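You operate a simulated robot arm through the tools that you are given. There is no shell and no other tool.

You are at the controls of a simulated robot arm. One attempt, no reset.

TASK
Measure the red-banded pipe on the length bed, then bin and count it.
Fine: Red stop up against the pipe. 197 mm or more: green bin, green button once; shorter: red bin, red button. Slide the stop back to 260.

Only the result counts: the job must be done as asked and must still hold three seconds after the hand-in. Knocking over, shifting, dropping, spilling or breaking anything else fails it.

THE ROBOT
A 7-joint arm with a two-finger parallel gripper, fixed in place. Base frame: the origin is on the floor under the middle of its stand, x ahead of it, y to its left, z up; the work surface is at about z = 800. Readings come in mm, rad, newtons and seconds.
It reaches about 1524 mm from its shoulder. Its first joint turns from -2.601 to 2.601 rad. Payload 3.5 kg.
The TCP is the grasp point between the finger pads, 23 mm short of the fingertips. In the tool frame z runs along the fingers and y along their closing line. The gripper opens to 94 mm. The fingers are 38 mm wide and 10 mm thick; the gripper's body (54 by 96 mm) begins 39 mm behind the TCP.
Orientation is told as [roll, pitch, yaw] about the base's x, y, z axes, in that order, counted from this pose: with the fingers straight down and closing along the base's y, the tool's x points along the base's -x, its y along +y and its z along -z.

THE INTERFACE
- The arm moves only by the tool play_rows. Its argument "moves" is a list of rows, each an object (a shift or turn left out is 0, a gripper value left out holds the last) with "xyz": the shift along the base's x, y, z in mm, a list of three; "turn": the turn, a rotation vector about the base's x, y, z in degrees, a list of three; "grip": the closure, from 0 (fully open) to 1 (shut). In form: [{"xyz": [x, y, z], "turn": [rx, ry, rz], "grip": grip}, ...]. A call has 1 to 20 rows; each row shifts and turns the commanded pose from where the row before left it. Rows are played at 5 a second. More than 50 mm and 0.15 rad between two rows, or a gripper value outside its range, and nothing of the call is played. A pose out of reach is approached as far as the arm can. The call stops where the force on the tool passes 90 N (or 10 N more than at its start, if that is more) or the arm is blocked; 0.2 s more then pass. Each finger travels about 153 mm/s and halts on what it meets, pressing with about 36 N; the grip force reading is that of the motor and also rises with nothing between the fingers. The clock runs only during rows and for 0.2 s after the last one: add rows that do not move to give the fingers time. It gives the time, the measured TCP pose, the force on the tool (base axes), the opening and the grip force at its end, in the units of the frame above (readings bear some noise), with the torque about the TCP (base axes, N m) and any sound that the robot's microphone picked up.
- Cameras (640 x 400 px; columns grow to the right, rows downward): "scene" is fixed at [398.1, 649.8, 1558.7]; the picture's right is [-0.46, -0.89, 0.00], its down [-0.63, 0.33, -0.70] and it looks along [0.62, -0.32, -0.71] (base axes); focal length 317 px, centre (320, 200). "wrist" rides on the gripper at [86, 16, -74] in the tool frame; the picture's right is [-0.18, 0.98, 0.00], its down [-0.58, -0.11, -0.81] and it looks along [-0.79, -0.15, 0.59] (tool axes); focal length 243 px, centre (320, 200). There is no depth. A picture from a camera that has moved, and an enlarged one, comes with that camera's place and axes in the base frame and with its lens.
- grab_frame(camera): a new picture of that camera. No time passes.
- zoom(camera, box): a new picture of the part [left, top, right, bottom] of that camera's present view, enlarged. No time passes.
- job_done(): hands the job in; it is judged then, once.

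Nothing tells you positions but the pictures and the camera data. Unless the task says otherwise, let go and move clear before handing in.

The tools are called after ">>>" by a JSON object that holds its "api" and its "payload". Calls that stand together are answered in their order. play_rows: Moves the arm, as the interface text tells. Its arguments: {"type":"object","properties":{"moves":{"type":"array"}},"required":["moves"]} The other tools are called the same way: grab_frame (camera) takes a picture; zoom (camera, box) takes an enlarged picture of a part of a camera's view; job_done () hands the job in.

At the start:

```text
clock: 0.0
position: [803.8, -434.1, 1074.9]
ee_rot: [0.001, 0.0, 0.0]
force: [0.6, -1.1, -0.3]
torque: [0.01, 0.01, -0.01]
opening: 93.9
grasp_force: 0.1
```

scene: 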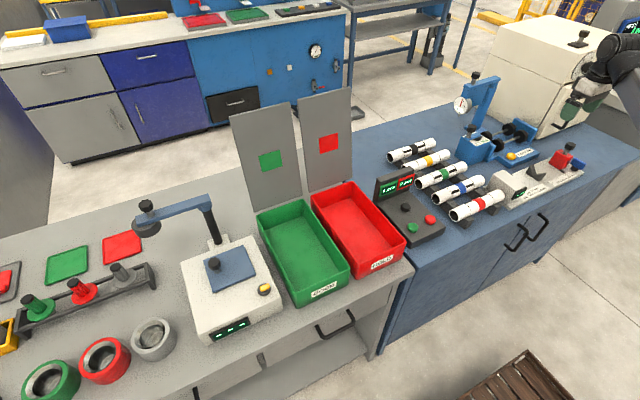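
wrist: 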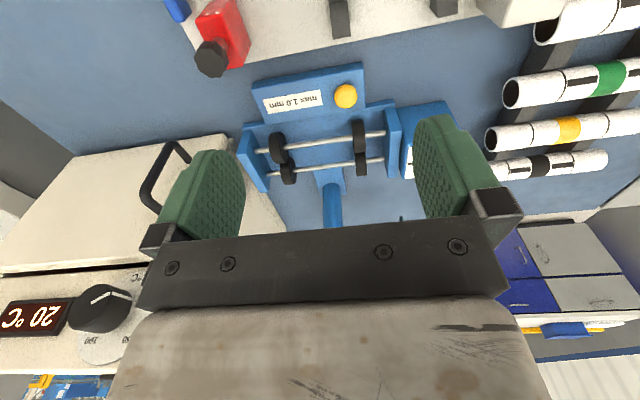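

I see a bench with five banded pipes on a rack, a length bed with a red stop at the right, a count box with green/red buttons, and green/red bins. I'll zoom in to locate things.

>>> {"api": "zoom", "payload": {"camera": "scene", "box": [430, 120, 610, 232]}}

>>> {"api": "zoom", "payload": {"camera": "scene", "box": [360, 120, 520, 250]}}

>>> {"api": "zoom", "payload": {"camera": "scene", "box": [220, 80, 460, 310]}}

>>> {"api": "grab_frame", "payload": {"camera": "wrist"}}

```text
3.56 times, centred on (520, 176) of scene
camera zoom: at [398.1, 649.8, 1558.7], right [-0.46, -0.89, 0.0], down [-0.63, 0.33, -0.7], along [0.62, -0.32, -0.71], focal length 1127 px, centre (-391, 285)
```

zoom: 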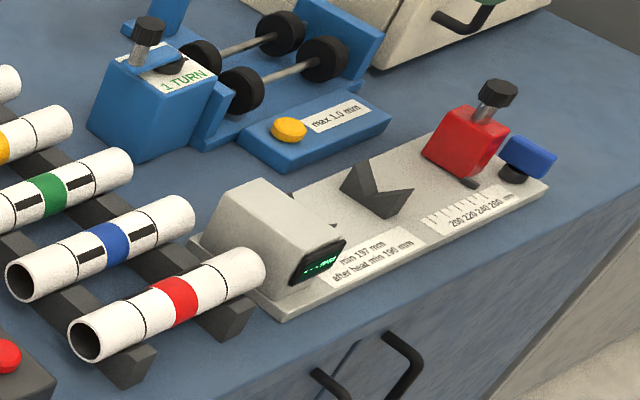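

```text
3.08 times, centred on (440, 185) of scene
camera zoom: at [398.1, 649.8, 1558.7], right [-0.46, -0.89, 0.0], down [-0.63, 0.33, -0.7], along [0.62, -0.32, -0.71], focal length 975 px, centre (-49, 246)
```

zoom: 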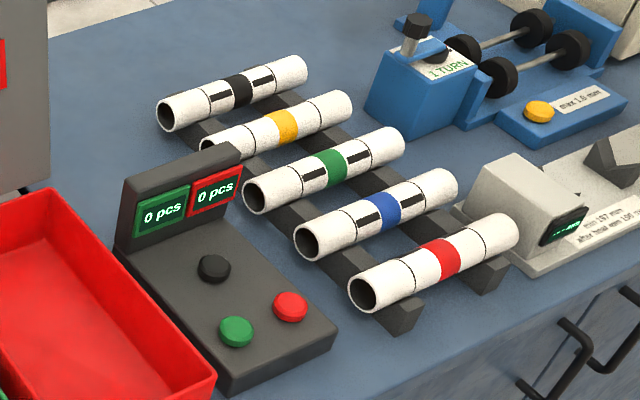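

```text
1.74 times, centred on (340, 195) of scene
camera zoom: at [398.1, 649.8, 1558.7], right [-0.46, -0.89, 0.0], down [-0.63, 0.33, -0.7], along [0.62, -0.32, -0.71], focal length 551 px, centre (285, 209)
```

zoom: 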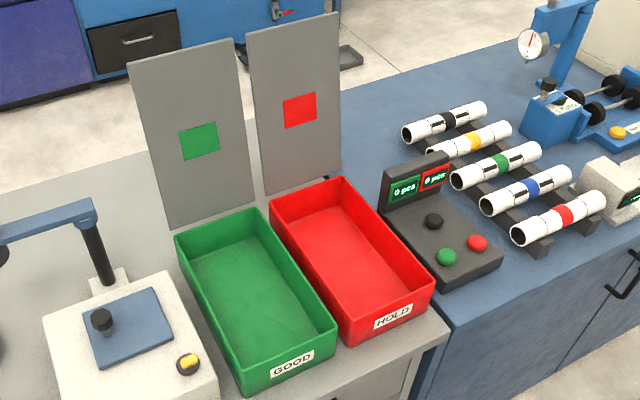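

```text
taken
camera wrist: at [716.8, -418.4, 1149.8], right [0.18, 0.98, 0.0], down [0.58, -0.11, 0.81], along [0.79, -0.15, -0.59], focal length 243 px, centre (320, 200)
```

wrist: 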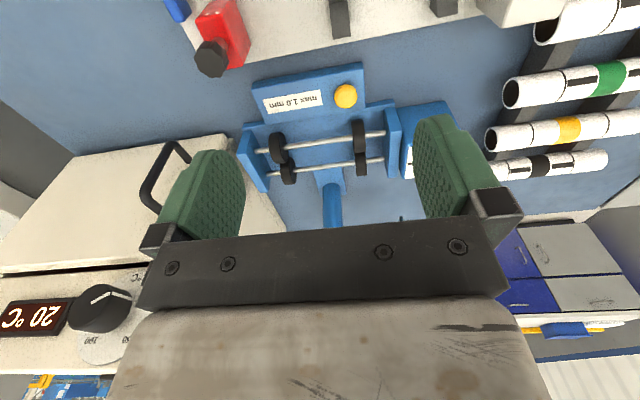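

The red-banded pipe lies along y near x≈776, from y≈-5 to -200 on the rack; the length bed continues to its right (y≈-220 to -560). I'll pull back the arm to look at the bed and the pipes with the wrist camera.

>>> {"api": "play_rows", "payload": {"moves": [{"xyz": [-40, 20, 0]}, {"xyz": [-45, 20, 0]}, {"xyz": [-45, 20, 0]}, {"xyz": [-45, 20, 0]}, {"xyz": [-30, 10, 0]}, {"xyz": [0, 0, 0]}]}}

>>> {"api": "grab_frame", "payload": {"camera": "wrist"}}

>>> {"api": "grab_frame", "payload": {"camera": "scene"}}

```text
clock: 0.9
position: [669.4, -373.6, 1072.6]
ee_rot: [-0.006, -0.026, -0.002]
force: [9.8, -3.8, -20.2]
torque: [-0.19, -1.07, 0.18]
opening: 94.1
grasp_force: 0.0
stopped in row 4: the force on the tool passed its limit at 107 N (the readings are from after the stop); the commanded pose is now the measured one
```

```text
taken
camera wrist: at [580.3, -356.0, 1144.9], right [0.19, 0.98, 0.0], down [0.56, -0.1, 0.82], along [0.81, -0.15, -0.57], focal length 243 px, centre (320, 200)
```

wrist: 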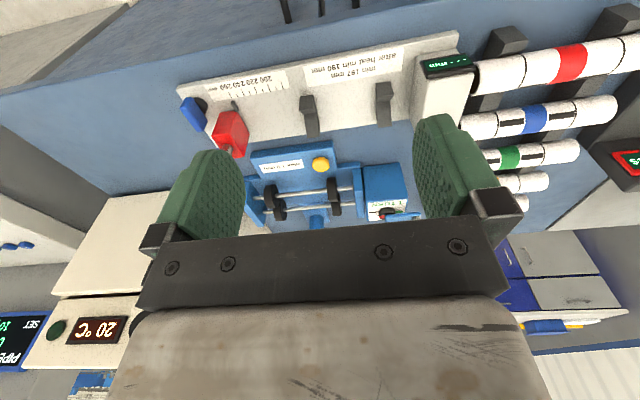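

```text
taken
```

scene: 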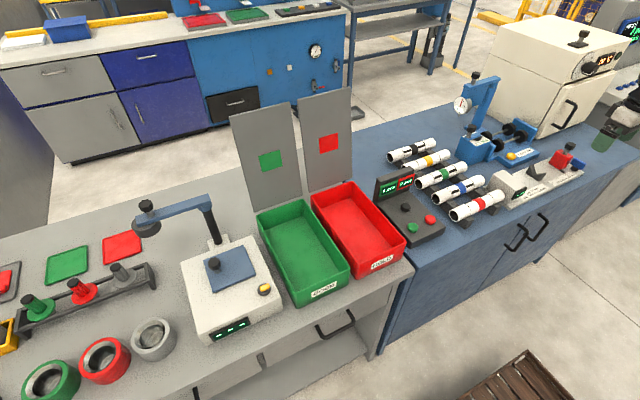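

The call halted with a force spike while retracting with nothing visible at the gripper; I'll hold still and check the force before continuing.

>>> {"api": "play_rows", "payload": {"moves": [{"xyz": [0, 0, 0]}, {"xyz": [0, 0, 0]}]}}

>>> {"api": "zoom", "payload": {"camera": "scene", "box": [480, 20, 640, 220]}}

>>> {"api": "zoom", "payload": {"camera": "wrist", "box": [160, 20, 480, 220]}}

```text
clock: 1.5
position: [669.5, -373.6, 1072.3]
ee_rot: [-0.007, -0.022, -0.003]
force: [13.0, -4.8, -34.1]
torque: [-0.39, -2.1, 0.22]
opening: 94.1
grasp_force: 0.0
```

```text
2.00 times, centred on (560, 120) of scene
camera zoom: at [398.1, 649.8, 1558.7], right [-0.46, -0.89, 0.0], down [-0.63, 0.33, -0.7], along [0.62, -0.32, -0.71], focal length 634 px, centre (-160, 360)
```

zoom: 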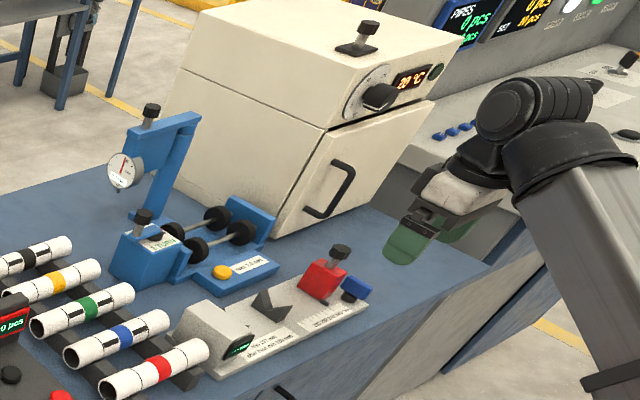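

```text
2.00 times, centred on (320, 120) of wrist
camera zoom: at [580.2, -355.8, 1144.8], right [0.19, 0.98, 0.0], down [0.56, -0.11, 0.82], along [0.8, -0.15, -0.57], focal length 485 px, centre (320, 360)
```

zoom: 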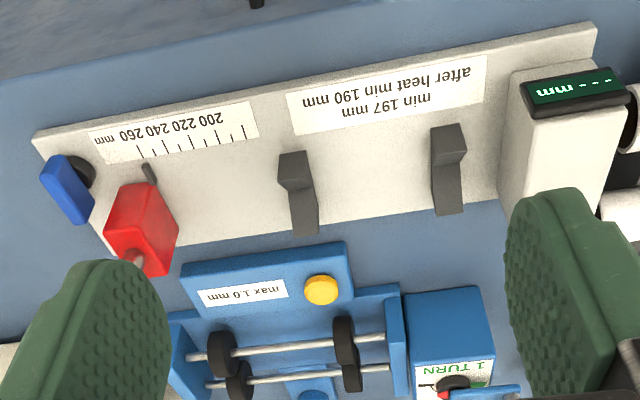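

The wrist is folded close to the forearm, so retracting further isn't possible here; I'll move back out and check that the force disappears.

>>> {"api": "play_rows", "payload": {"moves": [{"xyz": [20, 0, 5], "turn": [0, 1.3, 0]}, {"xyz": [20, 0, 5]}, {"xyz": [0, 0, 0]}, {"xyz": [0, 0, 0]}]}}

>>> {"api": "zoom", "payload": {"camera": "scene", "box": [490, 140, 600, 210]}}

>>> {"api": "zoom", "payload": {"camera": "wrist", "box": [160, 20, 320, 120]}}

```text
clock: 1.9
position: [690.8, -372.7, 1077.2]
ee_rot: [-0.013, -0.017, 0.005]
force: [9.9, -2.7, -20.0]
torque: [-0.2, -0.94, 0.08]
opening: 93.9
grasp_force: 0.0
stopped in row 2: the force on the tool passed its limit at 98 N (the readings are from after the stop); the commanded pose is now the measured one
```

```text
5.71 times, centred on (545, 175) of scene
camera zoom: at [398.1, 649.8, 1558.7], right [-0.46, -0.89, 0.0], down [-0.63, 0.33, -0.7], along [0.62, -0.32, -0.71], focal length 1812 px, centre (-966, 343)
```

zoom: 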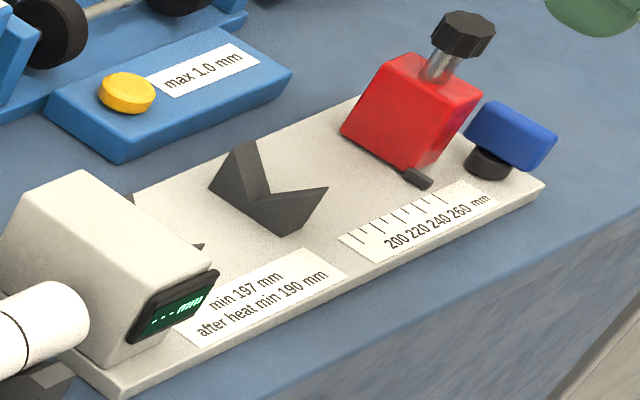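

```text
4.00 times, centred on (240, 70) of wrist
camera zoom: at [602.9, -356.4, 1150.7], right [0.18, 0.98, -0.01], down [0.57, -0.1, 0.82], along [0.8, -0.15, -0.57], focal length 970 px, centre (640, 720)
```

zoom: 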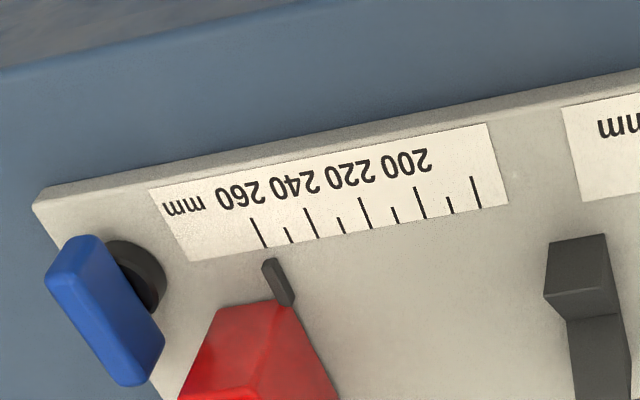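

There is still some steady load on the tool (self-contact of the folded wrist, I think). I'll move outward toward the start position in small steps to free it.

>>> {"api": "play_rows", "payload": {"moves": [{"xyz": [10, -4, 0]}, {"xyz": [10, -4, 0]}, {"xyz": [10, -4, 0]}, {"xyz": [10, -4, 0]}, {"xyz": [10, -4, 0]}, {"xyz": [0, 0, 0]}]}}

>>> {"api": "zoom", "payload": {"camera": "scene", "box": [540, 20, 640, 120]}}

```text
clock: 3.3
position: [741.3, -394.5, 1077.7]
ee_rot: [-0.011, -0.013, 0.004]
force: [-0.1, -0.5, 0.8]
torque: [0.0, 0.02, 0.05]
opening: 93.8
grasp_force: 0.1
```

```text
4.00 times, centred on (590, 70) of scene
camera zoom: at [398.1, 649.8, 1558.7], right [-0.46, -0.89, 0.0], down [-0.63, 0.33, -0.7], along [0.62, -0.32, -0.71], focal length 1268 px, centre (-760, 720)
```

zoom: 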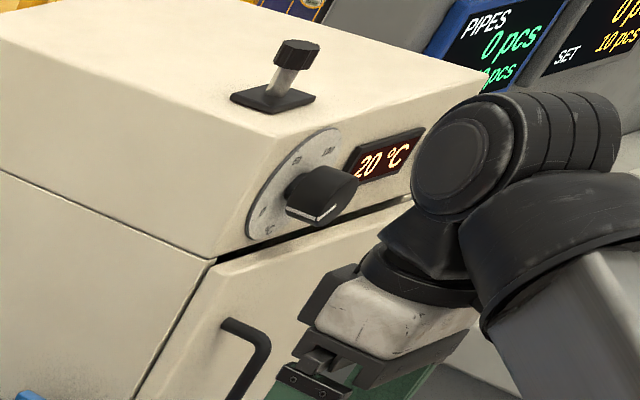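

The force is back to zero, so the limit is only the folded wrist. From the pictures I take the pipe centre at about (776,-100), bins at about (882,461) green and (882,286) red with their long side along x, buttons near (801,133) green and (804,64) red. Next I'll turn the gripper -90° in yaw here while moving slightly outward.

>>> {"api": "play_rows", "payload": {"moves": [{"xyz": [10, 0, 0], "turn": [0, 0, -8]}, {"xyz": [10, 5, 0], "turn": [0, 0, -8]}, {"xyz": [10, 5, 0], "turn": [0, 0, -8]}, {"xyz": [10, 5, 0], "turn": [0, 0, -8]}, {"xyz": [10, 5, 0], "turn": [0, 0, -8]}, {"xyz": [10, 5, 0], "turn": [0, 0, -8]}, {"xyz": [0, 5, 0], "turn": [0, 0, -8]}, {"xyz": [0, 5, 0], "turn": [0, 0, -8]}, {"xyz": [0, 5, 0], "turn": [0, 0, -8]}, {"xyz": [0, 5, 0], "turn": [0, 0, -8]}, {"xyz": [0, 0, 0], "turn": [0, 0, -8]}, {"xyz": [0, 0, 0]}]}}

>>> {"api": "grab_frame", "payload": {"camera": "wrist"}}

>>> {"api": "grab_frame", "payload": {"camera": "scene"}}

```text
clock: 5.9
position: [800.0, -347.6, 1076.5]
ee_rot: [-0.011, -0.013, -1.533]
force: [-0.3, -0.3, 0.6]
torque: [0.03, 0.01, 0.03]
opening: 93.8
grasp_force: 0.1
```

```text
taken
camera wrist: at [814.0, -260.2, 1150.6], right [0.99, -0.15, -0.01], down [-0.08, -0.57, 0.82], along [-0.13, -0.81, -0.58], focal length 243 px, centre (320, 200)
```

wrist: 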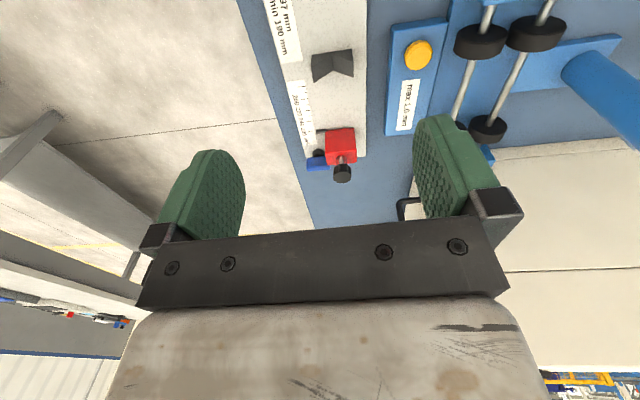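

```text
taken
```

scene: 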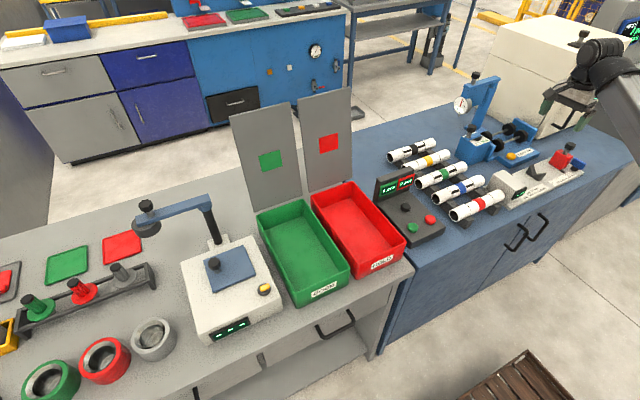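

The -90° turn went fine. Now I'll correct the small tilt and move over toward the red pipe while descending moderately, watching force.

>>> {"api": "play_rows", "payload": {"moves": [{"xyz": [0, 30, 0], "turn": [0.77, -0.6, -2.1]}, {"xyz": [0, 40, -10]}, {"xyz": [0, 40, -15]}, {"xyz": [0, 40, -20]}, {"xyz": [0, 40, -20]}, {"xyz": [0, 40, -20]}, {"xyz": [0, 20, -10]}, {"xyz": [0, 0, 0]}, {"xyz": [0, 0, 0]}]}}

>>> {"api": "grab_frame", "payload": {"camera": "wrist"}}

>>> {"api": "grab_frame", "payload": {"camera": "scene"}}

```text
clock: 7.9
position: [801.7, -97.8, 982.1]
ee_rot: [-0.002, 0.0, -1.568]
force: [0.1, 0.3, -0.5]
torque: [0.01, 0.0, -0.04]
opening: 93.8
grasp_force: 0.1
```

```text
taken
camera wrist: at [816.8, -11.0, 1057.3], right [0.98, -0.18, 0.0], down [-0.11, -0.58, 0.81], along [-0.15, -0.79, -0.59], focal length 243 px, centre (320, 200)
```

wrist: 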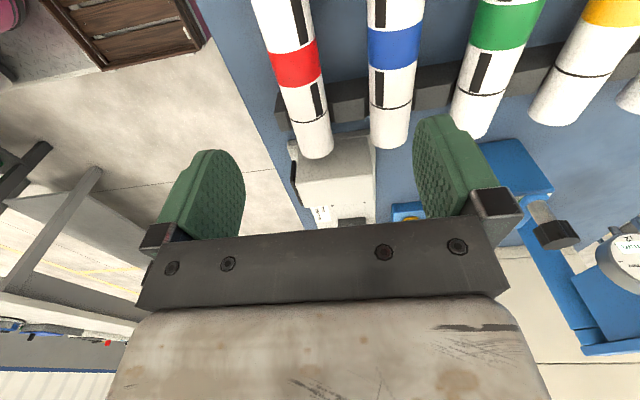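

```text
taken
```

scene: 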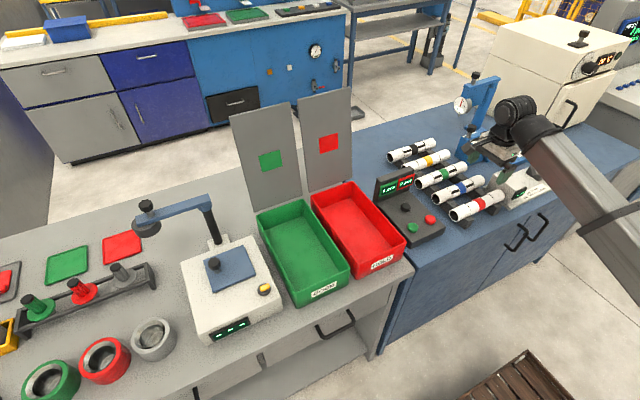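

No contact here, and the red pipe's far end is visible below the gripper. I'll zoom in both cameras to pin down the pipe's position, height and diameter.

>>> {"api": "zoom", "payload": {"camera": "wrist", "box": [240, 0, 440, 180]}}

>>> {"api": "zoom", "payload": {"camera": "scene", "box": [440, 180, 540, 240]}}

```text
2.22 times, centred on (340, 90) of wrist
camera zoom: at [816.8, -11.0, 1057.3], right [0.98, -0.18, 0.0], down [-0.11, -0.58, 0.81], along [-0.15, -0.79, -0.59], focal length 539 px, centre (276, 444)
```

zoom: 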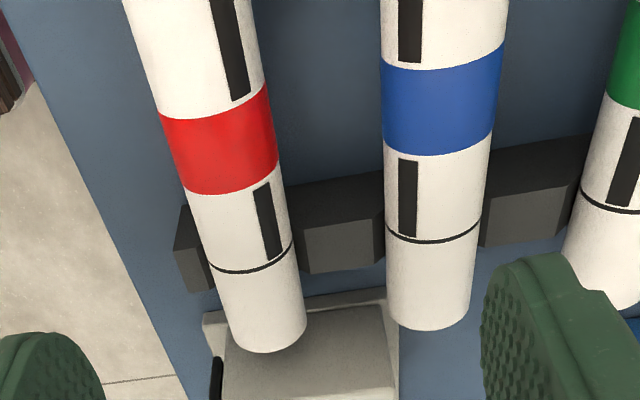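

```text
6.40 times, centred on (490, 210) of scene
camera zoom: at [398.1, 649.8, 1558.7], right [-0.46, -0.89, 0.0], down [-0.63, 0.33, -0.7], along [0.62, -0.32, -0.71], focal length 2029 px, centre (-768, 136)
```

zoom: 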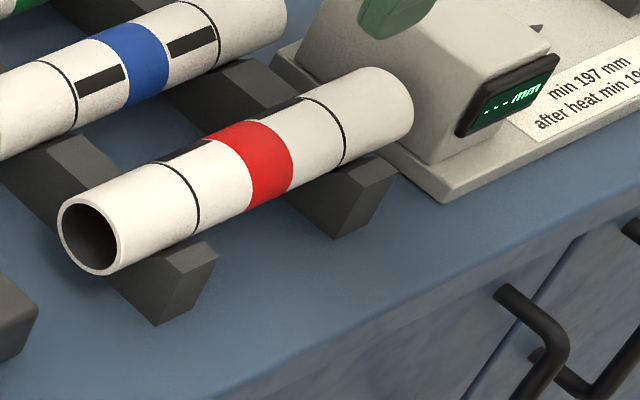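

The pipe appears ~38–40 mm in diameter. I'll shift the camera +y by 110 mm so the whole pipe comes into view and I can triangulate its axis and ends.

>>> {"api": "play_rows", "payload": {"moves": [{"xyz": [0, 40, 10]}, {"xyz": [0, 40, 10]}, {"xyz": [0, 40, 10]}, {"xyz": [0, 20, 0]}, {"xyz": [0, 0, 0]}, {"xyz": [0, 0, 0]}]}}

>>> {"api": "grab_frame", "payload": {"camera": "wrist"}}

>>> {"api": "zoom", "payload": {"camera": "wrist", "box": [180, 0, 420, 150]}}

```text
clock: 9.3
position: [802.8, 42.9, 1012.2]
ee_rot: [-0.001, -0.003, -1.57]
force: [0.4, 0.3, 0.0]
torque: [0.01, 0.0, 0.02]
opening: 93.9
grasp_force: 0.2
```

```text
taken
camera wrist: at [816.7, 130.0, 1086.3], right [0.98, -0.18, 0.0], down [-0.11, -0.58, 0.81], along [-0.15, -0.79, -0.59], focal length 243 px, centre (320, 200)
```

wrist: 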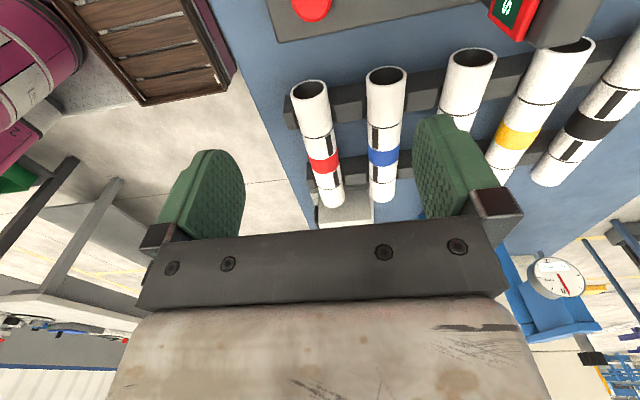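

```text
2.67 times, centred on (300, 75) of wrist
camera zoom: at [816.7, 130.0, 1086.3], right [0.98, -0.18, 0.0], down [-0.11, -0.58, 0.81], along [-0.15, -0.79, -0.59], focal length 647 px, centre (373, 533)
```

zoom: 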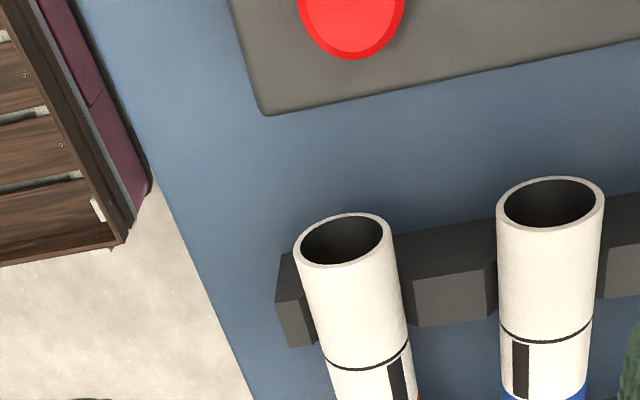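

Triangulated: the red pipe's axis is at x≈781, z≈841, y from about -4 to -202 (≈198 long, so close to the limit), with the blue pipe 79 mm further out. Now I'll look at the length bed from above to locate the anvil face, V-blocks and stop.

>>> {"api": "play_rows", "payload": {"moves": [{"xyz": [0, -45, 0]}, {"xyz": [0, -45, 0]}, {"xyz": [0, -45, 0]}, {"xyz": [0, -45, 0]}, {"xyz": [0, -45, 0]}, {"xyz": [0, -20, 0]}, {"xyz": [0, 0, 0]}, {"xyz": [0, 0, 0]}]}}

>>> {"api": "grab_frame", "payload": {"camera": "wrist"}}

>>> {"api": "zoom", "payload": {"camera": "wrist", "box": [220, 0, 440, 150]}}

>>> {"api": "zoom", "payload": {"camera": "scene", "box": [480, 130, 600, 220]}}

```text
clock: 11.1
position: [801.3, -205.9, 1011.8]
ee_rot: [0.0, 0.0, -1.568]
force: [0.6, -0.6, 0.0]
torque: [0.06, -0.01, -0.02]
opening: 94.0
grasp_force: 0.1
```

```text
taken
camera wrist: at [815.8, -119.4, 1086.6], right [0.98, -0.18, 0.0], down [-0.11, -0.58, 0.81], along [-0.15, -0.79, -0.59], focal length 243 px, centre (320, 200)
```

wrist: 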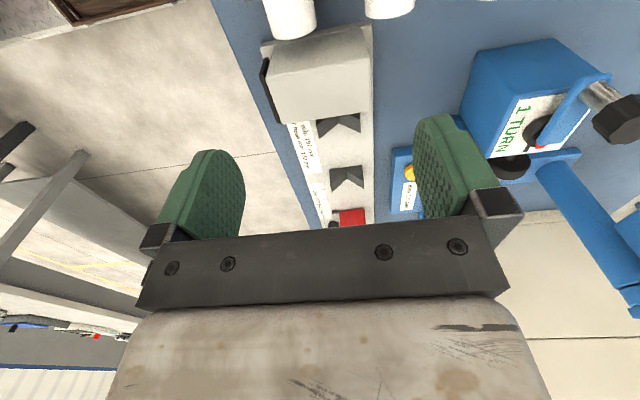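

```text
2.67 times, centred on (330, 75) of wrist
camera zoom: at [815.8, -119.4, 1086.6], right [0.98, -0.18, 0.0], down [-0.11, -0.58, 0.81], along [-0.15, -0.79, -0.59], focal length 647 px, centre (293, 533)
```

zoom: 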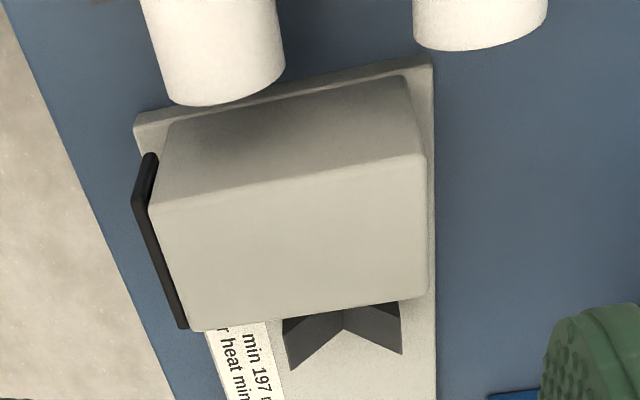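

```text
4.44 times, centred on (540, 175) of scene
camera zoom: at [398.1, 649.8, 1558.7], right [-0.46, -0.89, 0.0], down [-0.63, 0.33, -0.7], along [0.62, -0.32, -0.71], focal length 1409 px, centre (-658, 311)
```

zoom: 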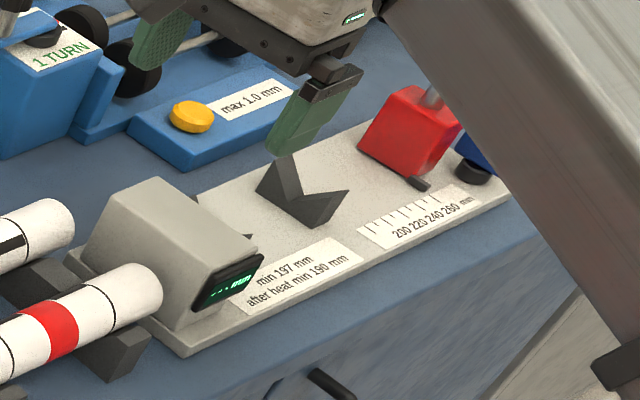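

The V-blocks are centred on x≈805, at y≈-316 and ≈-425; the anvil face is at y≈-261 with its top at z≈880. Next I'll move further to -y at height to see the red stop, its knob and the blue part behind it.

>>> {"api": "play_rows", "payload": {"moves": [{"xyz": [0, -45, 10]}, {"xyz": [0, -45, 10]}, {"xyz": [0, -45, 10]}, {"xyz": [0, -45, 0]}, {"xyz": [0, 0, 0]}, {"xyz": [0, 0, 0]}]}}

>>> {"api": "grab_frame", "payload": {"camera": "wrist"}}

>>> {"api": "zoom", "payload": {"camera": "wrist", "box": [240, 40, 420, 160]}}

```text
clock: 12.5
position: [799.8, -383.7, 1041.3]
ee_rot: [-0.002, -0.001, -1.569]
force: [0.0, -0.7, 0.6]
torque: [-0.02, 0.01, -0.03]
opening: 94.0
grasp_force: 0.0
```

```text
taken
camera wrist: at [815.3, -296.2, 1115.7], right [0.98, -0.18, 0.0], down [-0.11, -0.58, 0.81], along [-0.15, -0.79, -0.59], focal length 243 px, centre (320, 200)
```

wrist: 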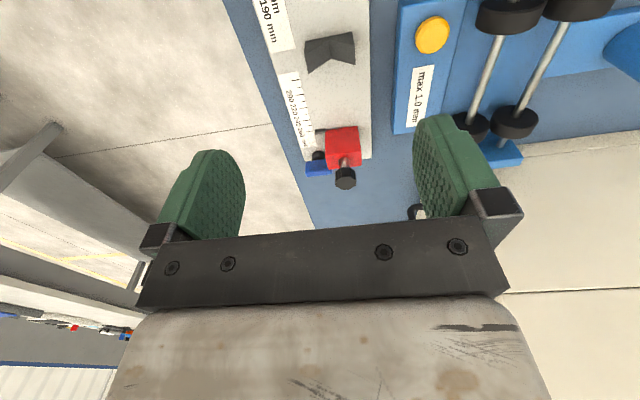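

```text
3.33 times, centred on (330, 100) of wrist
camera zoom: at [815.3, -296.2, 1115.7], right [0.98, -0.18, 0.0], down [-0.11, -0.58, 0.81], along [-0.15, -0.79, -0.59], focal length 809 px, centre (287, 533)
```

zoom: 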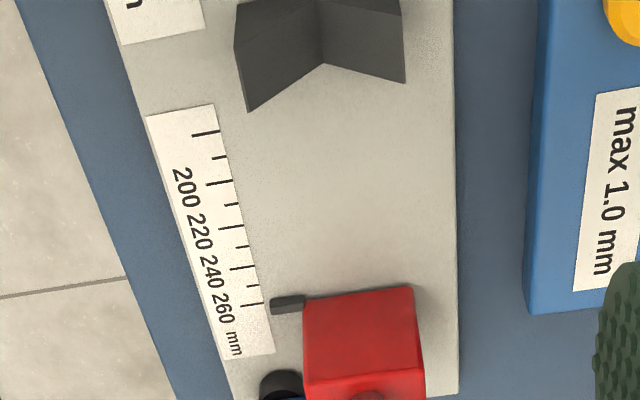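

The V-block tips are at z≈845, the stop's face is at y≈-527 pointing at 260, and its knob is near (805,-547,902). I'll zoom on the knob and the blue part.

>>> {"api": "zoom", "payload": {"camera": "wrist", "box": [290, 110, 410, 200]}}

>>> {"api": "zoom", "payload": {"camera": "scene", "box": [540, 130, 600, 190]}}

>>> {"api": "grab_frame", "payload": {"camera": "scene"}}

```text
4.44 times, centred on (350, 155) of wrist
camera zoom: at [815.3, -296.2, 1115.7], right [0.98, -0.18, 0.0], down [-0.11, -0.58, 0.81], along [-0.15, -0.79, -0.59], focal length 1078 px, centre (187, 400)
```

zoom: 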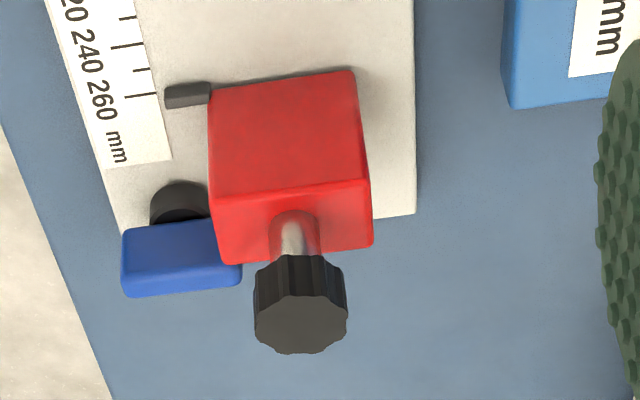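

```text
6.67 times, centred on (570, 160) of scene
camera zoom: at [398.1, 649.8, 1558.7], right [-0.46, -0.89, 0.0], down [-0.63, 0.33, -0.7], along [0.62, -0.32, -0.71], focal length 2114 px, centre (-1347, 467)
```

zoom: 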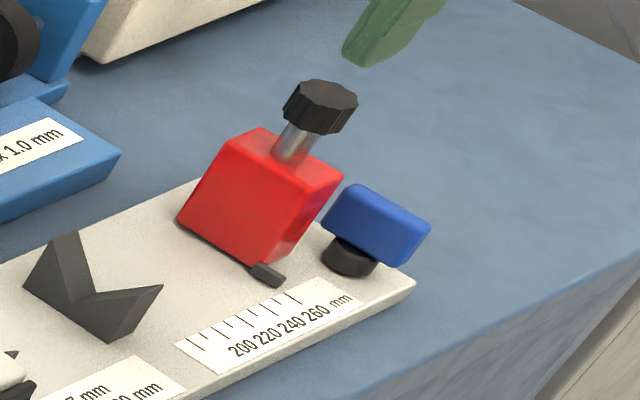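

```text
taken
```

scene: 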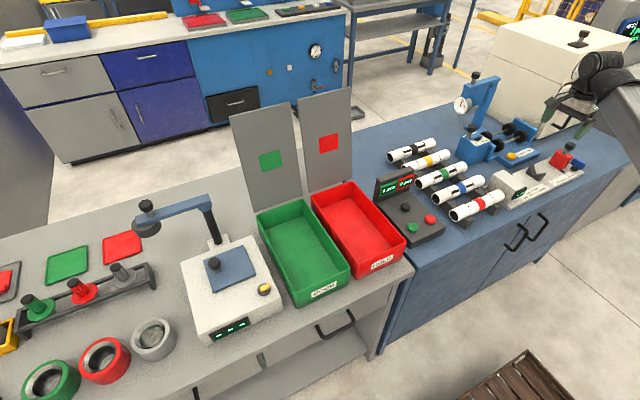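

The blue part looks like a separate lever beside the stop; the stop itself has a ~27 mm knob on top at (805,-541), z≈893–913, which I can grip to slide it. First the pipe: I'll go above it at z≈950 with the fingers part closed to clear the blue pipe.

>>> {"api": "play_rows", "payload": {"moves": [{"xyz": [0, 40, 0], "grip": 0.35}, {"xyz": [0, 40, 0]}, {"xyz": [0, 40, 0]}, {"xyz": [0, 40, -10]}, {"xyz": [-5, 40, -15]}, {"xyz": [-5, 40, -20]}, {"xyz": [-5, 40, -25]}, {"xyz": [-4, 1, -20]}, {"xyz": [0, 0, 0]}, {"xyz": [0, 0, 0]}]}}

>>> {"api": "grab_frame", "payload": {"camera": "wrist"}}

>>> {"api": "zoom", "payload": {"camera": "scene", "box": [420, 110, 580, 230]}}

```text
clock: 14.7
position: [782.8, -102.8, 952.2]
ee_rot: [-0.001, -0.003, -1.569]
force: [0.4, 0.5, -0.5]
torque: [0.0, -0.01, -0.04]
opening: 61.0
grasp_force: 0.0
```

```text
taken
camera wrist: at [798.7, -15.8, 1026.6], right [0.98, -0.18, 0.0], down [-0.11, -0.58, 0.81], along [-0.15, -0.79, -0.59], focal length 243 px, centre (320, 200)
```

wrist: 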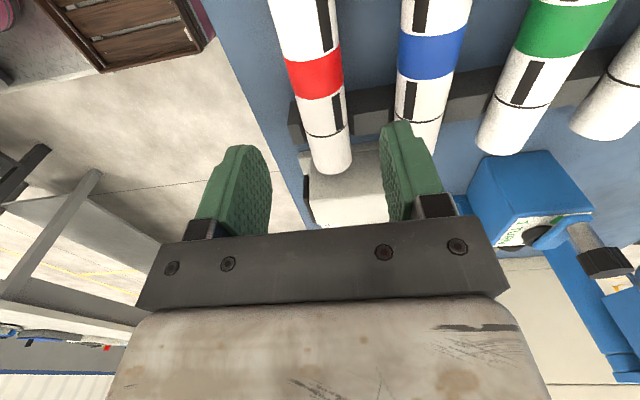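

```text
3.33 times, centred on (500, 170) of scene
camera zoom: at [398.1, 649.8, 1558.7], right [-0.46, -0.89, 0.0], down [-0.63, 0.33, -0.7], along [0.62, -0.32, -0.71], focal length 1057 px, centre (-280, 300)
```

zoom: 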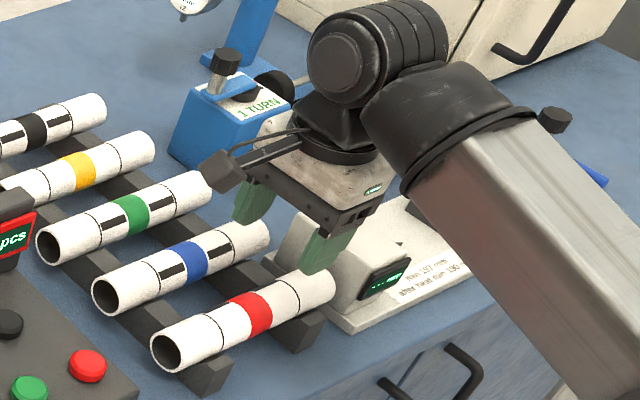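

No contact so far, gripper above the pipe. I'll go down to z≈895 and check alignment.

>>> {"api": "play_rows", "payload": {"moves": [{"xyz": [-1, 0, -20]}, {"xyz": [-1, 0, -20]}, {"xyz": [0, 0, -15]}, {"xyz": [0, 0, 0]}, {"xyz": [0, 0, 0]}]}}

>>> {"api": "grab_frame", "payload": {"camera": "wrist"}}

>>> {"api": "zoom", "payload": {"camera": "scene", "box": [430, 140, 550, 230]}}

```text
clock: 15.9
position: [781.3, -102.0, 896.5]
ee_rot: [-0.001, -0.002, -1.569]
force: [-0.7, -0.1, -1.0]
torque: [-0.01, -0.02, 0.01]
opening: 61.0
grasp_force: 0.0
```

```text
taken
camera wrist: at [796.2, -15.8, 971.5], right [0.98, -0.18, 0.0], down [-0.11, -0.58, 0.81], along [-0.15, -0.79, -0.59], focal length 243 px, centre (320, 200)
```

wrist: 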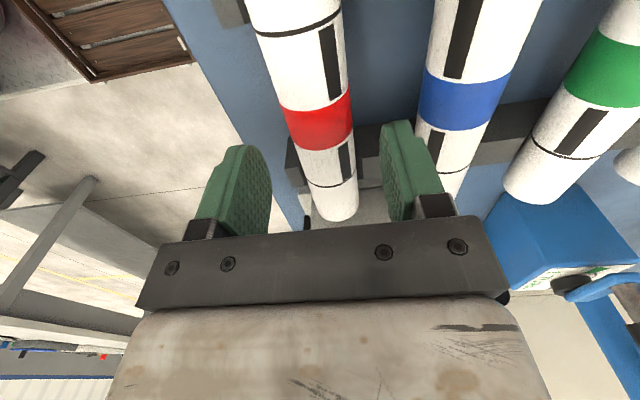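

```text
4.44 times, centred on (490, 185) of scene
camera zoom: at [398.1, 649.8, 1558.7], right [-0.46, -0.89, 0.0], down [-0.63, 0.33, -0.7], along [0.62, -0.32, -0.71], focal length 1409 px, centre (-436, 267)
```

zoom: 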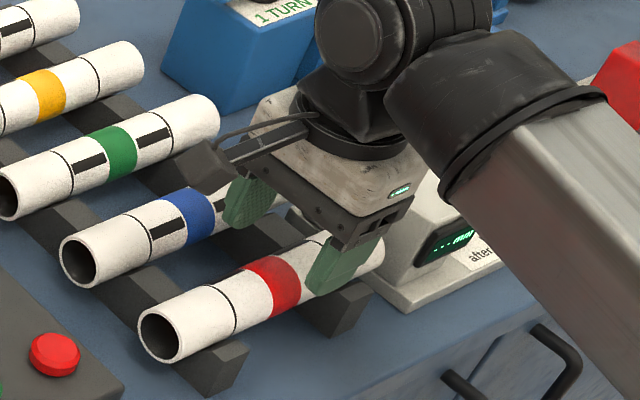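

Alignment is good (pipe axis x≈782, between the fingers). I'll descend to z≈843 and close.

>>> {"api": "play_rows", "payload": {"moves": [{"xyz": [0.5, 0, -15]}, {"xyz": [0, 0, -15]}, {"xyz": [0, 0, -13]}, {"xyz": [0, 0, -10]}, {"xyz": [0, 0, 0]}, {"xyz": [0, 0, 0]}]}}

>>> {"api": "grab_frame", "payload": {"camera": "wrist"}}

>>> {"api": "zoom", "payload": {"camera": "scene", "box": [430, 140, 550, 230]}}

```text
clock: 17.3
position: [780.2, -102.2, 844.2]
ee_rot: [-0.001, -0.004, -1.568]
force: [0.5, -0.6, 0.3]
torque: [0.01, -0.01, 0.0]
opening: 60.9
grasp_force: 0.0
```

```text
taken
camera wrist: at [795.7, -15.5, 919.5], right [0.98, -0.18, 0.0], down [-0.11, -0.58, 0.81], along [-0.15, -0.79, -0.59], focal length 243 px, centre (320, 200)
```

wrist: 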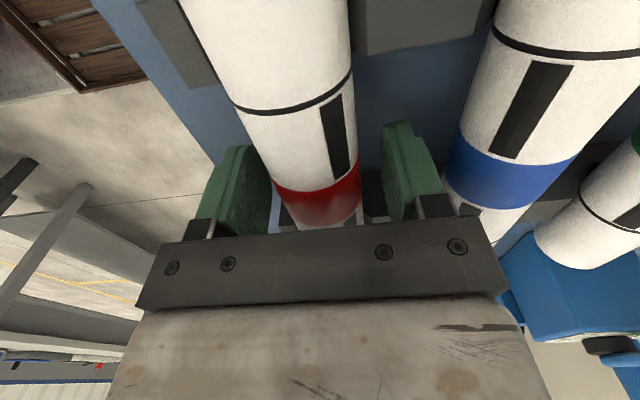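

```text
4.44 times, centred on (490, 185) of scene
camera zoom: at [398.1, 649.8, 1558.7], right [-0.46, -0.89, 0.0], down [-0.63, 0.33, -0.7], along [0.62, -0.32, -0.71], focal length 1409 px, centre (-436, 267)
```

zoom: 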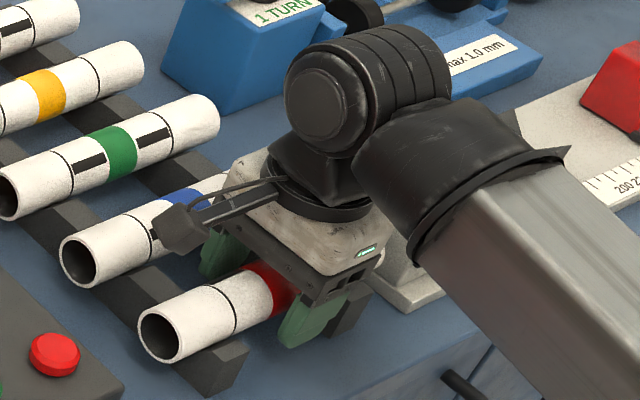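

The red band sits between the pads and forces are zero. Closing now.

>>> {"api": "play_rows", "payload": {"moves": [{"xyz": [0, 0, 0], "grip": 0.6}, {"xyz": [0, 0, 0], "grip": 1.0}, {"xyz": [0, 0, 0]}, {"xyz": [0, 0, 0]}]}}

>>> {"api": "grab_frame", "payload": {"camera": "wrist"}}

```text
clock: 18.3
position: [780.2, -103.1, 844.9]
ee_rot: [-0.001, -0.001, -1.569]
force: [-4.8, 0.1, 2.4]
torque: [-0.16, 0.04, 0.19]
opening: 39.1
grasp_force: 36.7
```

```text
taken
camera wrist: at [795.3, -15.5, 919.7], right [0.98, -0.18, 0.0], down [-0.11, -0.58, 0.81], along [-0.15, -0.79, -0.59], focal length 243 px, centre (320, 200)
```

wrist: 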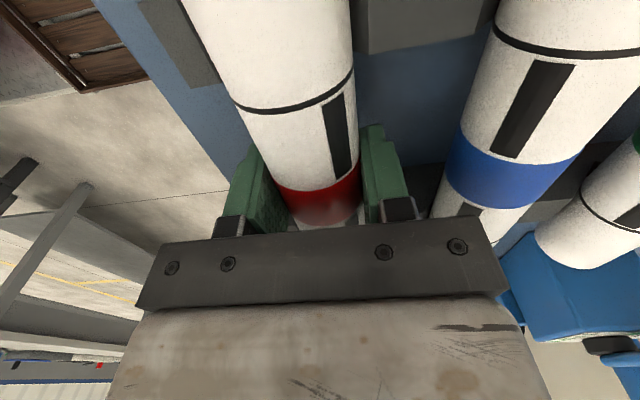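

Gripped at 39 mm opening. I'll lift straight up to z≈945.

>>> {"api": "play_rows", "payload": {"moves": [{"xyz": [0, 0, 8]}, {"xyz": [0, 0, 12]}, {"xyz": [0, 0, 20]}, {"xyz": [0, 0, 20]}, {"xyz": [0, 0, 20]}, {"xyz": [0, 0, 20]}, {"xyz": [0, 0, 0]}, {"xyz": [0, 0, 0]}]}}

>>> {"api": "grab_frame", "payload": {"camera": "wrist"}}

>>> {"api": "zoom", "payload": {"camera": "scene", "box": [400, 100, 580, 230]}}

```text
clock: 20.1
position: [781.1, -104.3, 943.3]
ee_rot: [-0.001, -0.002, -1.57]
force: [0.4, 1.0, 0.9]
torque: [0.01, 0.0, 0.0]
opening: 0.0
grasp_force: 35.7
```

```text
taken
camera wrist: at [796.7, -16.3, 1018.0], right [0.98, -0.18, 0.0], down [-0.11, -0.58, 0.81], along [-0.15, -0.79, -0.59], focal length 243 px, centre (320, 200)
```

wrist: 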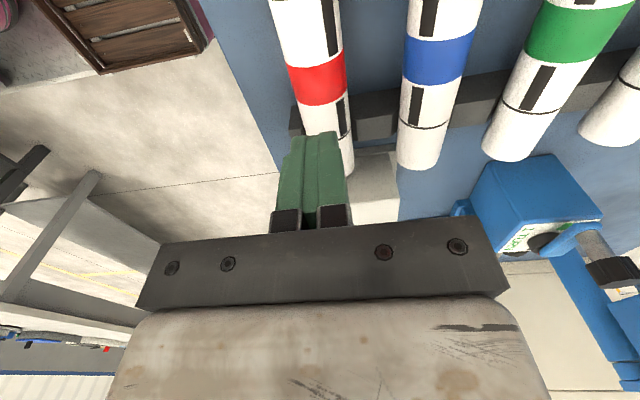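

```text
3.08 times, centred on (490, 165) of scene
camera zoom: at [398.1, 649.8, 1558.7], right [-0.46, -0.89, 0.0], down [-0.63, 0.33, -0.7], along [0.62, -0.32, -0.71], focal length 975 px, centre (-203, 308)
```

zoom: 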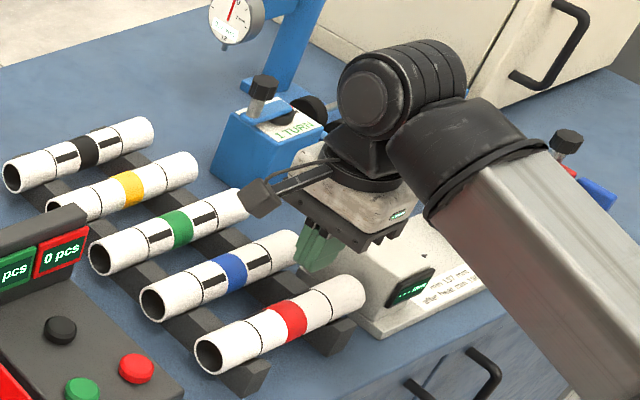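

The pipe slipped out: the fingers are fully shut and the pipe is still on the rack. I'll check whether it has shifted before retrying with a deeper grip and slower lift.

>>> {"api": "zoom", "payload": {"camera": "scene", "box": [440, 180, 540, 240]}}

>>> {"api": "zoom", "payload": {"camera": "wrist", "box": [240, 0, 440, 180]}}

```text
6.40 times, centred on (490, 210) of scene
camera zoom: at [398.1, 649.8, 1558.7], right [-0.46, -0.89, 0.0], down [-0.63, 0.33, -0.7], along [0.62, -0.32, -0.71], focal length 2029 px, centre (-768, 136)
```

zoom: 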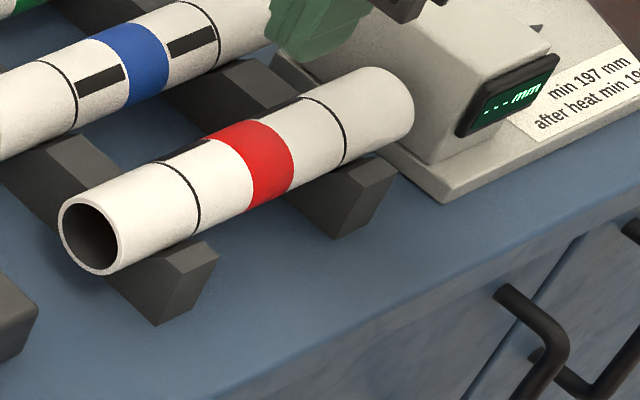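

```text
2.22 times, centred on (340, 90) of wrist
camera zoom: at [796.7, -16.3, 1018.0], right [0.98, -0.18, 0.0], down [-0.11, -0.58, 0.81], along [-0.15, -0.79, -0.59], focal length 539 px, centre (276, 444)
```

zoom: 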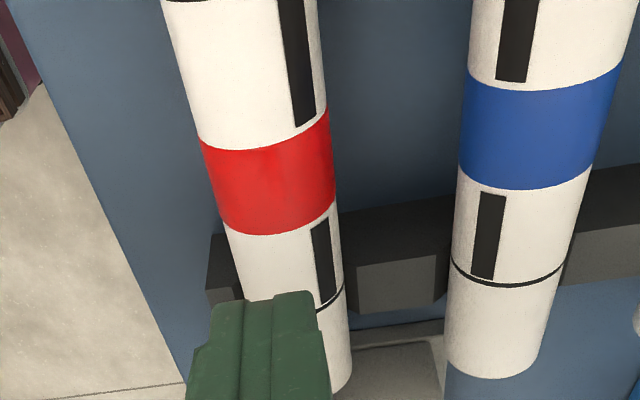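

The pipe only rolled slightly in its notches and is still in place. I'll reopen and grip deeper (z≈834), then lift in small steps with checks.

>>> {"api": "play_rows", "payload": {"moves": [{"xyz": [0, 0, 0], "grip": 0.35}, {"xyz": [0, 0, 0]}, {"xyz": [0, 0, 0]}, {"xyz": [-1, 1, -25]}, {"xyz": [0, 0, -25]}, {"xyz": [0, 0, -20]}, {"xyz": [0, 0, -15]}, {"xyz": [0, 0, -12]}, {"xyz": [0, 0, -12]}, {"xyz": [0, 0, 0]}, {"xyz": [0, 0, 0]}]}}

>>> {"api": "grab_frame", "payload": {"camera": "wrist"}}

>>> {"api": "zoom", "payload": {"camera": "scene", "box": [440, 150, 540, 230]}}

```text
clock: 22.5
position: [780.2, -102.3, 835.0]
ee_rot: [0.0, -0.003, -1.569]
force: [0.6, 0.1, -0.8]
torque: [-0.01, 0.02, -0.01]
opening: 60.9
grasp_force: 0.1
```

```text
taken
camera wrist: at [795.3, -15.2, 909.7], right [0.98, -0.18, 0.0], down [-0.11, -0.58, 0.81], along [-0.15, -0.79, -0.59], focal length 243 px, centre (320, 200)
```

wrist: 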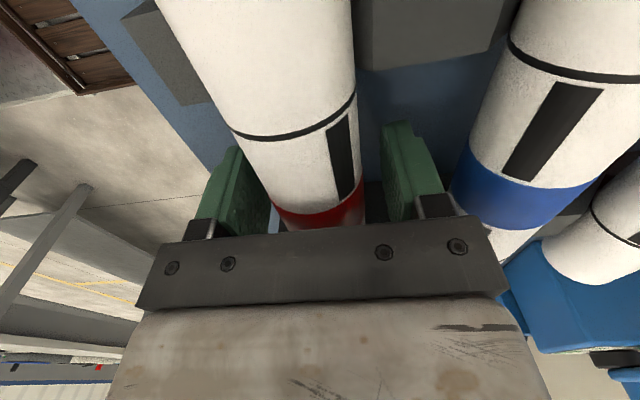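

```text
5.00 times, centred on (490, 190) of scene
camera zoom: at [398.1, 649.8, 1558.7], right [-0.46, -0.89, 0.0], down [-0.63, 0.33, -0.7], along [0.62, -0.32, -0.71], focal length 1585 px, centre (-530, 250)
```

zoom: 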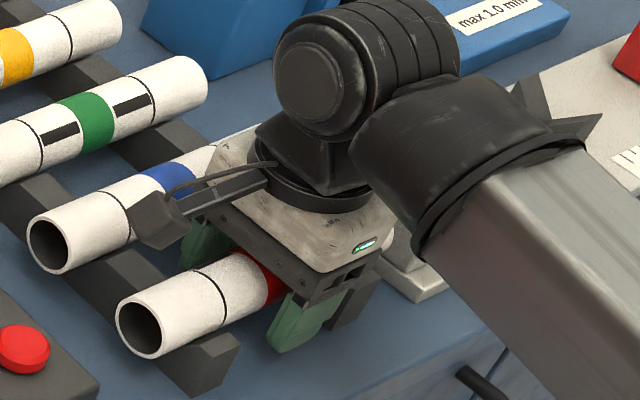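

Pipe axis appears at x≈779, fingers well around it. I'll shift 1 mm, close, wait, then lift only 4 mm and read.

>>> {"api": "play_rows", "payload": {"moves": [{"xyz": [-1, 0, 0]}, {"xyz": [0, 0, 0], "grip": 0.55}, {"xyz": [0, 0, 0], "grip": 1.0}, {"xyz": [0, 0, 0]}, {"xyz": [0, 0, 0]}, {"xyz": [0, 0, 0]}, {"xyz": [0, 0, 0]}]}}

>>> {"api": "play_rows", "payload": {"moves": [{"xyz": [0, 0, 2]}, {"xyz": [0, 0, 2]}, {"xyz": [0, 0, 0]}]}}

>>> {"api": "grab_frame", "payload": {"camera": "wrist"}}

```text
clock: 24.1
position: [779.0, -101.9, 836.5]
ee_rot: [-0.001, -0.003, -1.567]
force: [7.1, -2.2, 1.6]
torque: [0.05, 0.01, 0.36]
opening: 38.4
grasp_force: 36.4
```

```text
clock: 24.9
position: [777.8, -100.4, 839.2]
ee_rot: [-0.001, -0.002, -1.568]
force: [0.0, 0.7, -0.7]
torque: [0.05, 0.0, 0.01]
opening: 39.0
grasp_force: 36.1
```

```text
taken
camera wrist: at [793.4, -14.9, 914.1], right [0.98, -0.18, 0.0], down [-0.11, -0.58, 0.81], along [-0.15, -0.79, -0.59], focal length 243 px, centre (320, 200)
```

wrist: 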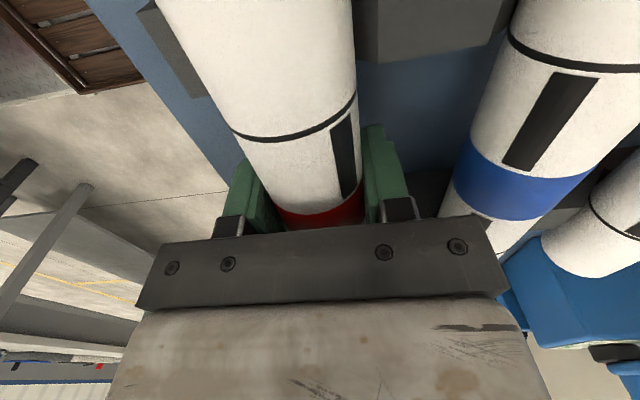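

The grip holds at 39 mm after 3–4 mm of lift. I'll lift another 10 mm slowly and verify.

>>> {"api": "play_rows", "payload": {"moves": [{"xyz": [0, 0, 2]}, {"xyz": [0, 0, 3]}, {"xyz": [0, 0, 3]}, {"xyz": [0, 0, 3]}, {"xyz": [0, 0, 0]}]}}

>>> {"api": "grab_frame", "payload": {"camera": "wrist"}}

>>> {"api": "zoom", "payload": {"camera": "scene", "box": [440, 150, 540, 230]}}

```text
clock: 26.1
position: [778.5, -102.6, 849.4]
ee_rot: [-0.001, -0.003, -1.568]
force: [-0.8, -0.2, -1.4]
torque: [0.01, -0.03, -0.02]
opening: 38.7
grasp_force: 36.3
```

```text
taken
camera wrist: at [793.2, -14.6, 925.0], right [0.98, -0.18, 0.0], down [-0.11, -0.58, 0.81], along [-0.15, -0.79, -0.59], focal length 243 px, centre (320, 200)
```

wrist: 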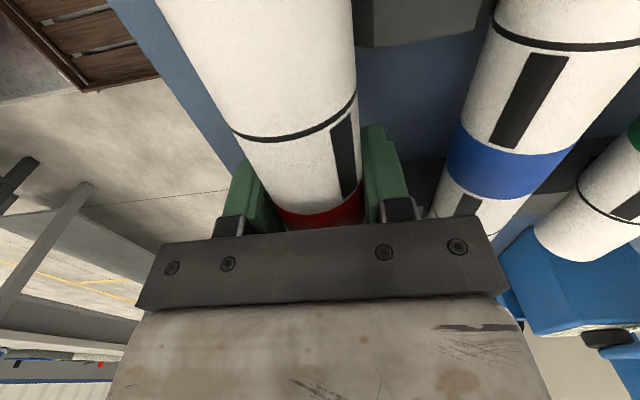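

```text
5.00 times, centred on (490, 190) of scene
camera zoom: at [398.1, 649.8, 1558.7], right [-0.46, -0.89, 0.0], down [-0.63, 0.33, -0.7], along [0.62, -0.32, -0.71], focal length 1585 px, centre (-530, 250)
```

zoom: 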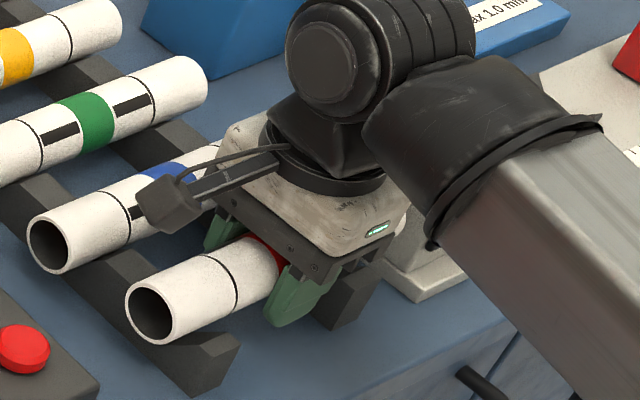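

The pipe is now held and rising with the gripper. I'll continue lifting gently to z≈930.

>>> {"api": "play_rows", "payload": {"moves": [{"xyz": [0, 0, 5]}, {"xyz": [0, 0, 8]}, {"xyz": [0, 0, 10]}, {"xyz": [0, 0, 10]}, {"xyz": [0, 0, 10]}, {"xyz": [0, 0, 10]}, {"xyz": [0, 0, 10]}, {"xyz": [0, 0, 10]}, {"xyz": [0, 0, 5]}, {"xyz": [0, 0, 3]}, {"xyz": [0, 0, 0]}]}}

>>> {"api": "grab_frame", "payload": {"camera": "wrist"}}

>>> {"api": "zoom", "payload": {"camera": "scene", "box": [440, 130, 560, 230]}}

```text
clock: 28.5
position: [780.1, -100.5, 932.2]
ee_rot: [-0.003, -0.002, -1.569]
force: [0.3, 0.9, -1.0]
torque: [0.01, 0.01, -0.03]
opening: 38.6
grasp_force: 35.9
```

```text
taken
camera wrist: at [794.5, -14.3, 1006.4], right [0.98, -0.18, 0.0], down [-0.11, -0.58, 0.81], along [-0.15, -0.79, -0.59], focal length 243 px, centre (320, 200)
```

wrist: 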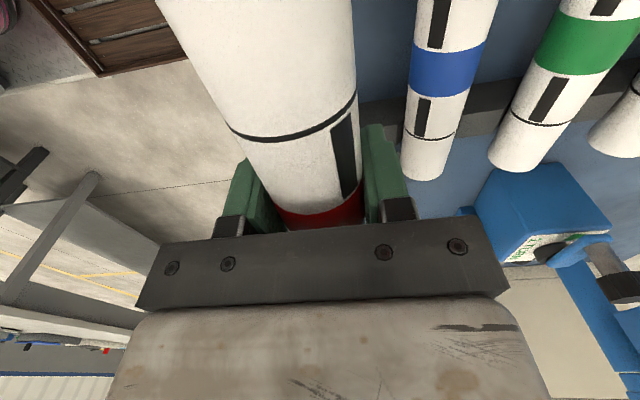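

```text
4.00 times, centred on (500, 180) of scene
camera zoom: at [398.1, 649.8, 1558.7], right [-0.46, -0.89, 0.0], down [-0.63, 0.33, -0.7], along [0.62, -0.32, -0.71], focal length 1268 px, centre (-400, 280)
```

zoom: 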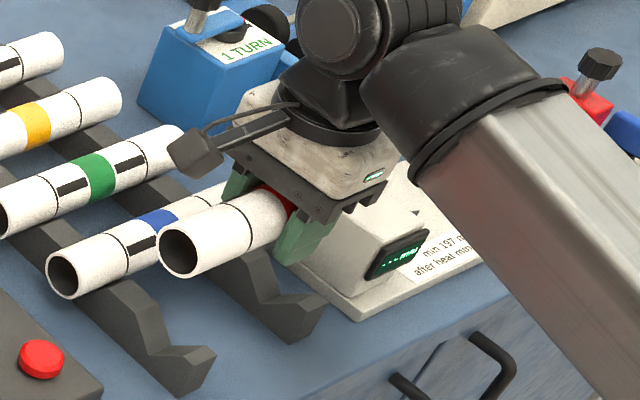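

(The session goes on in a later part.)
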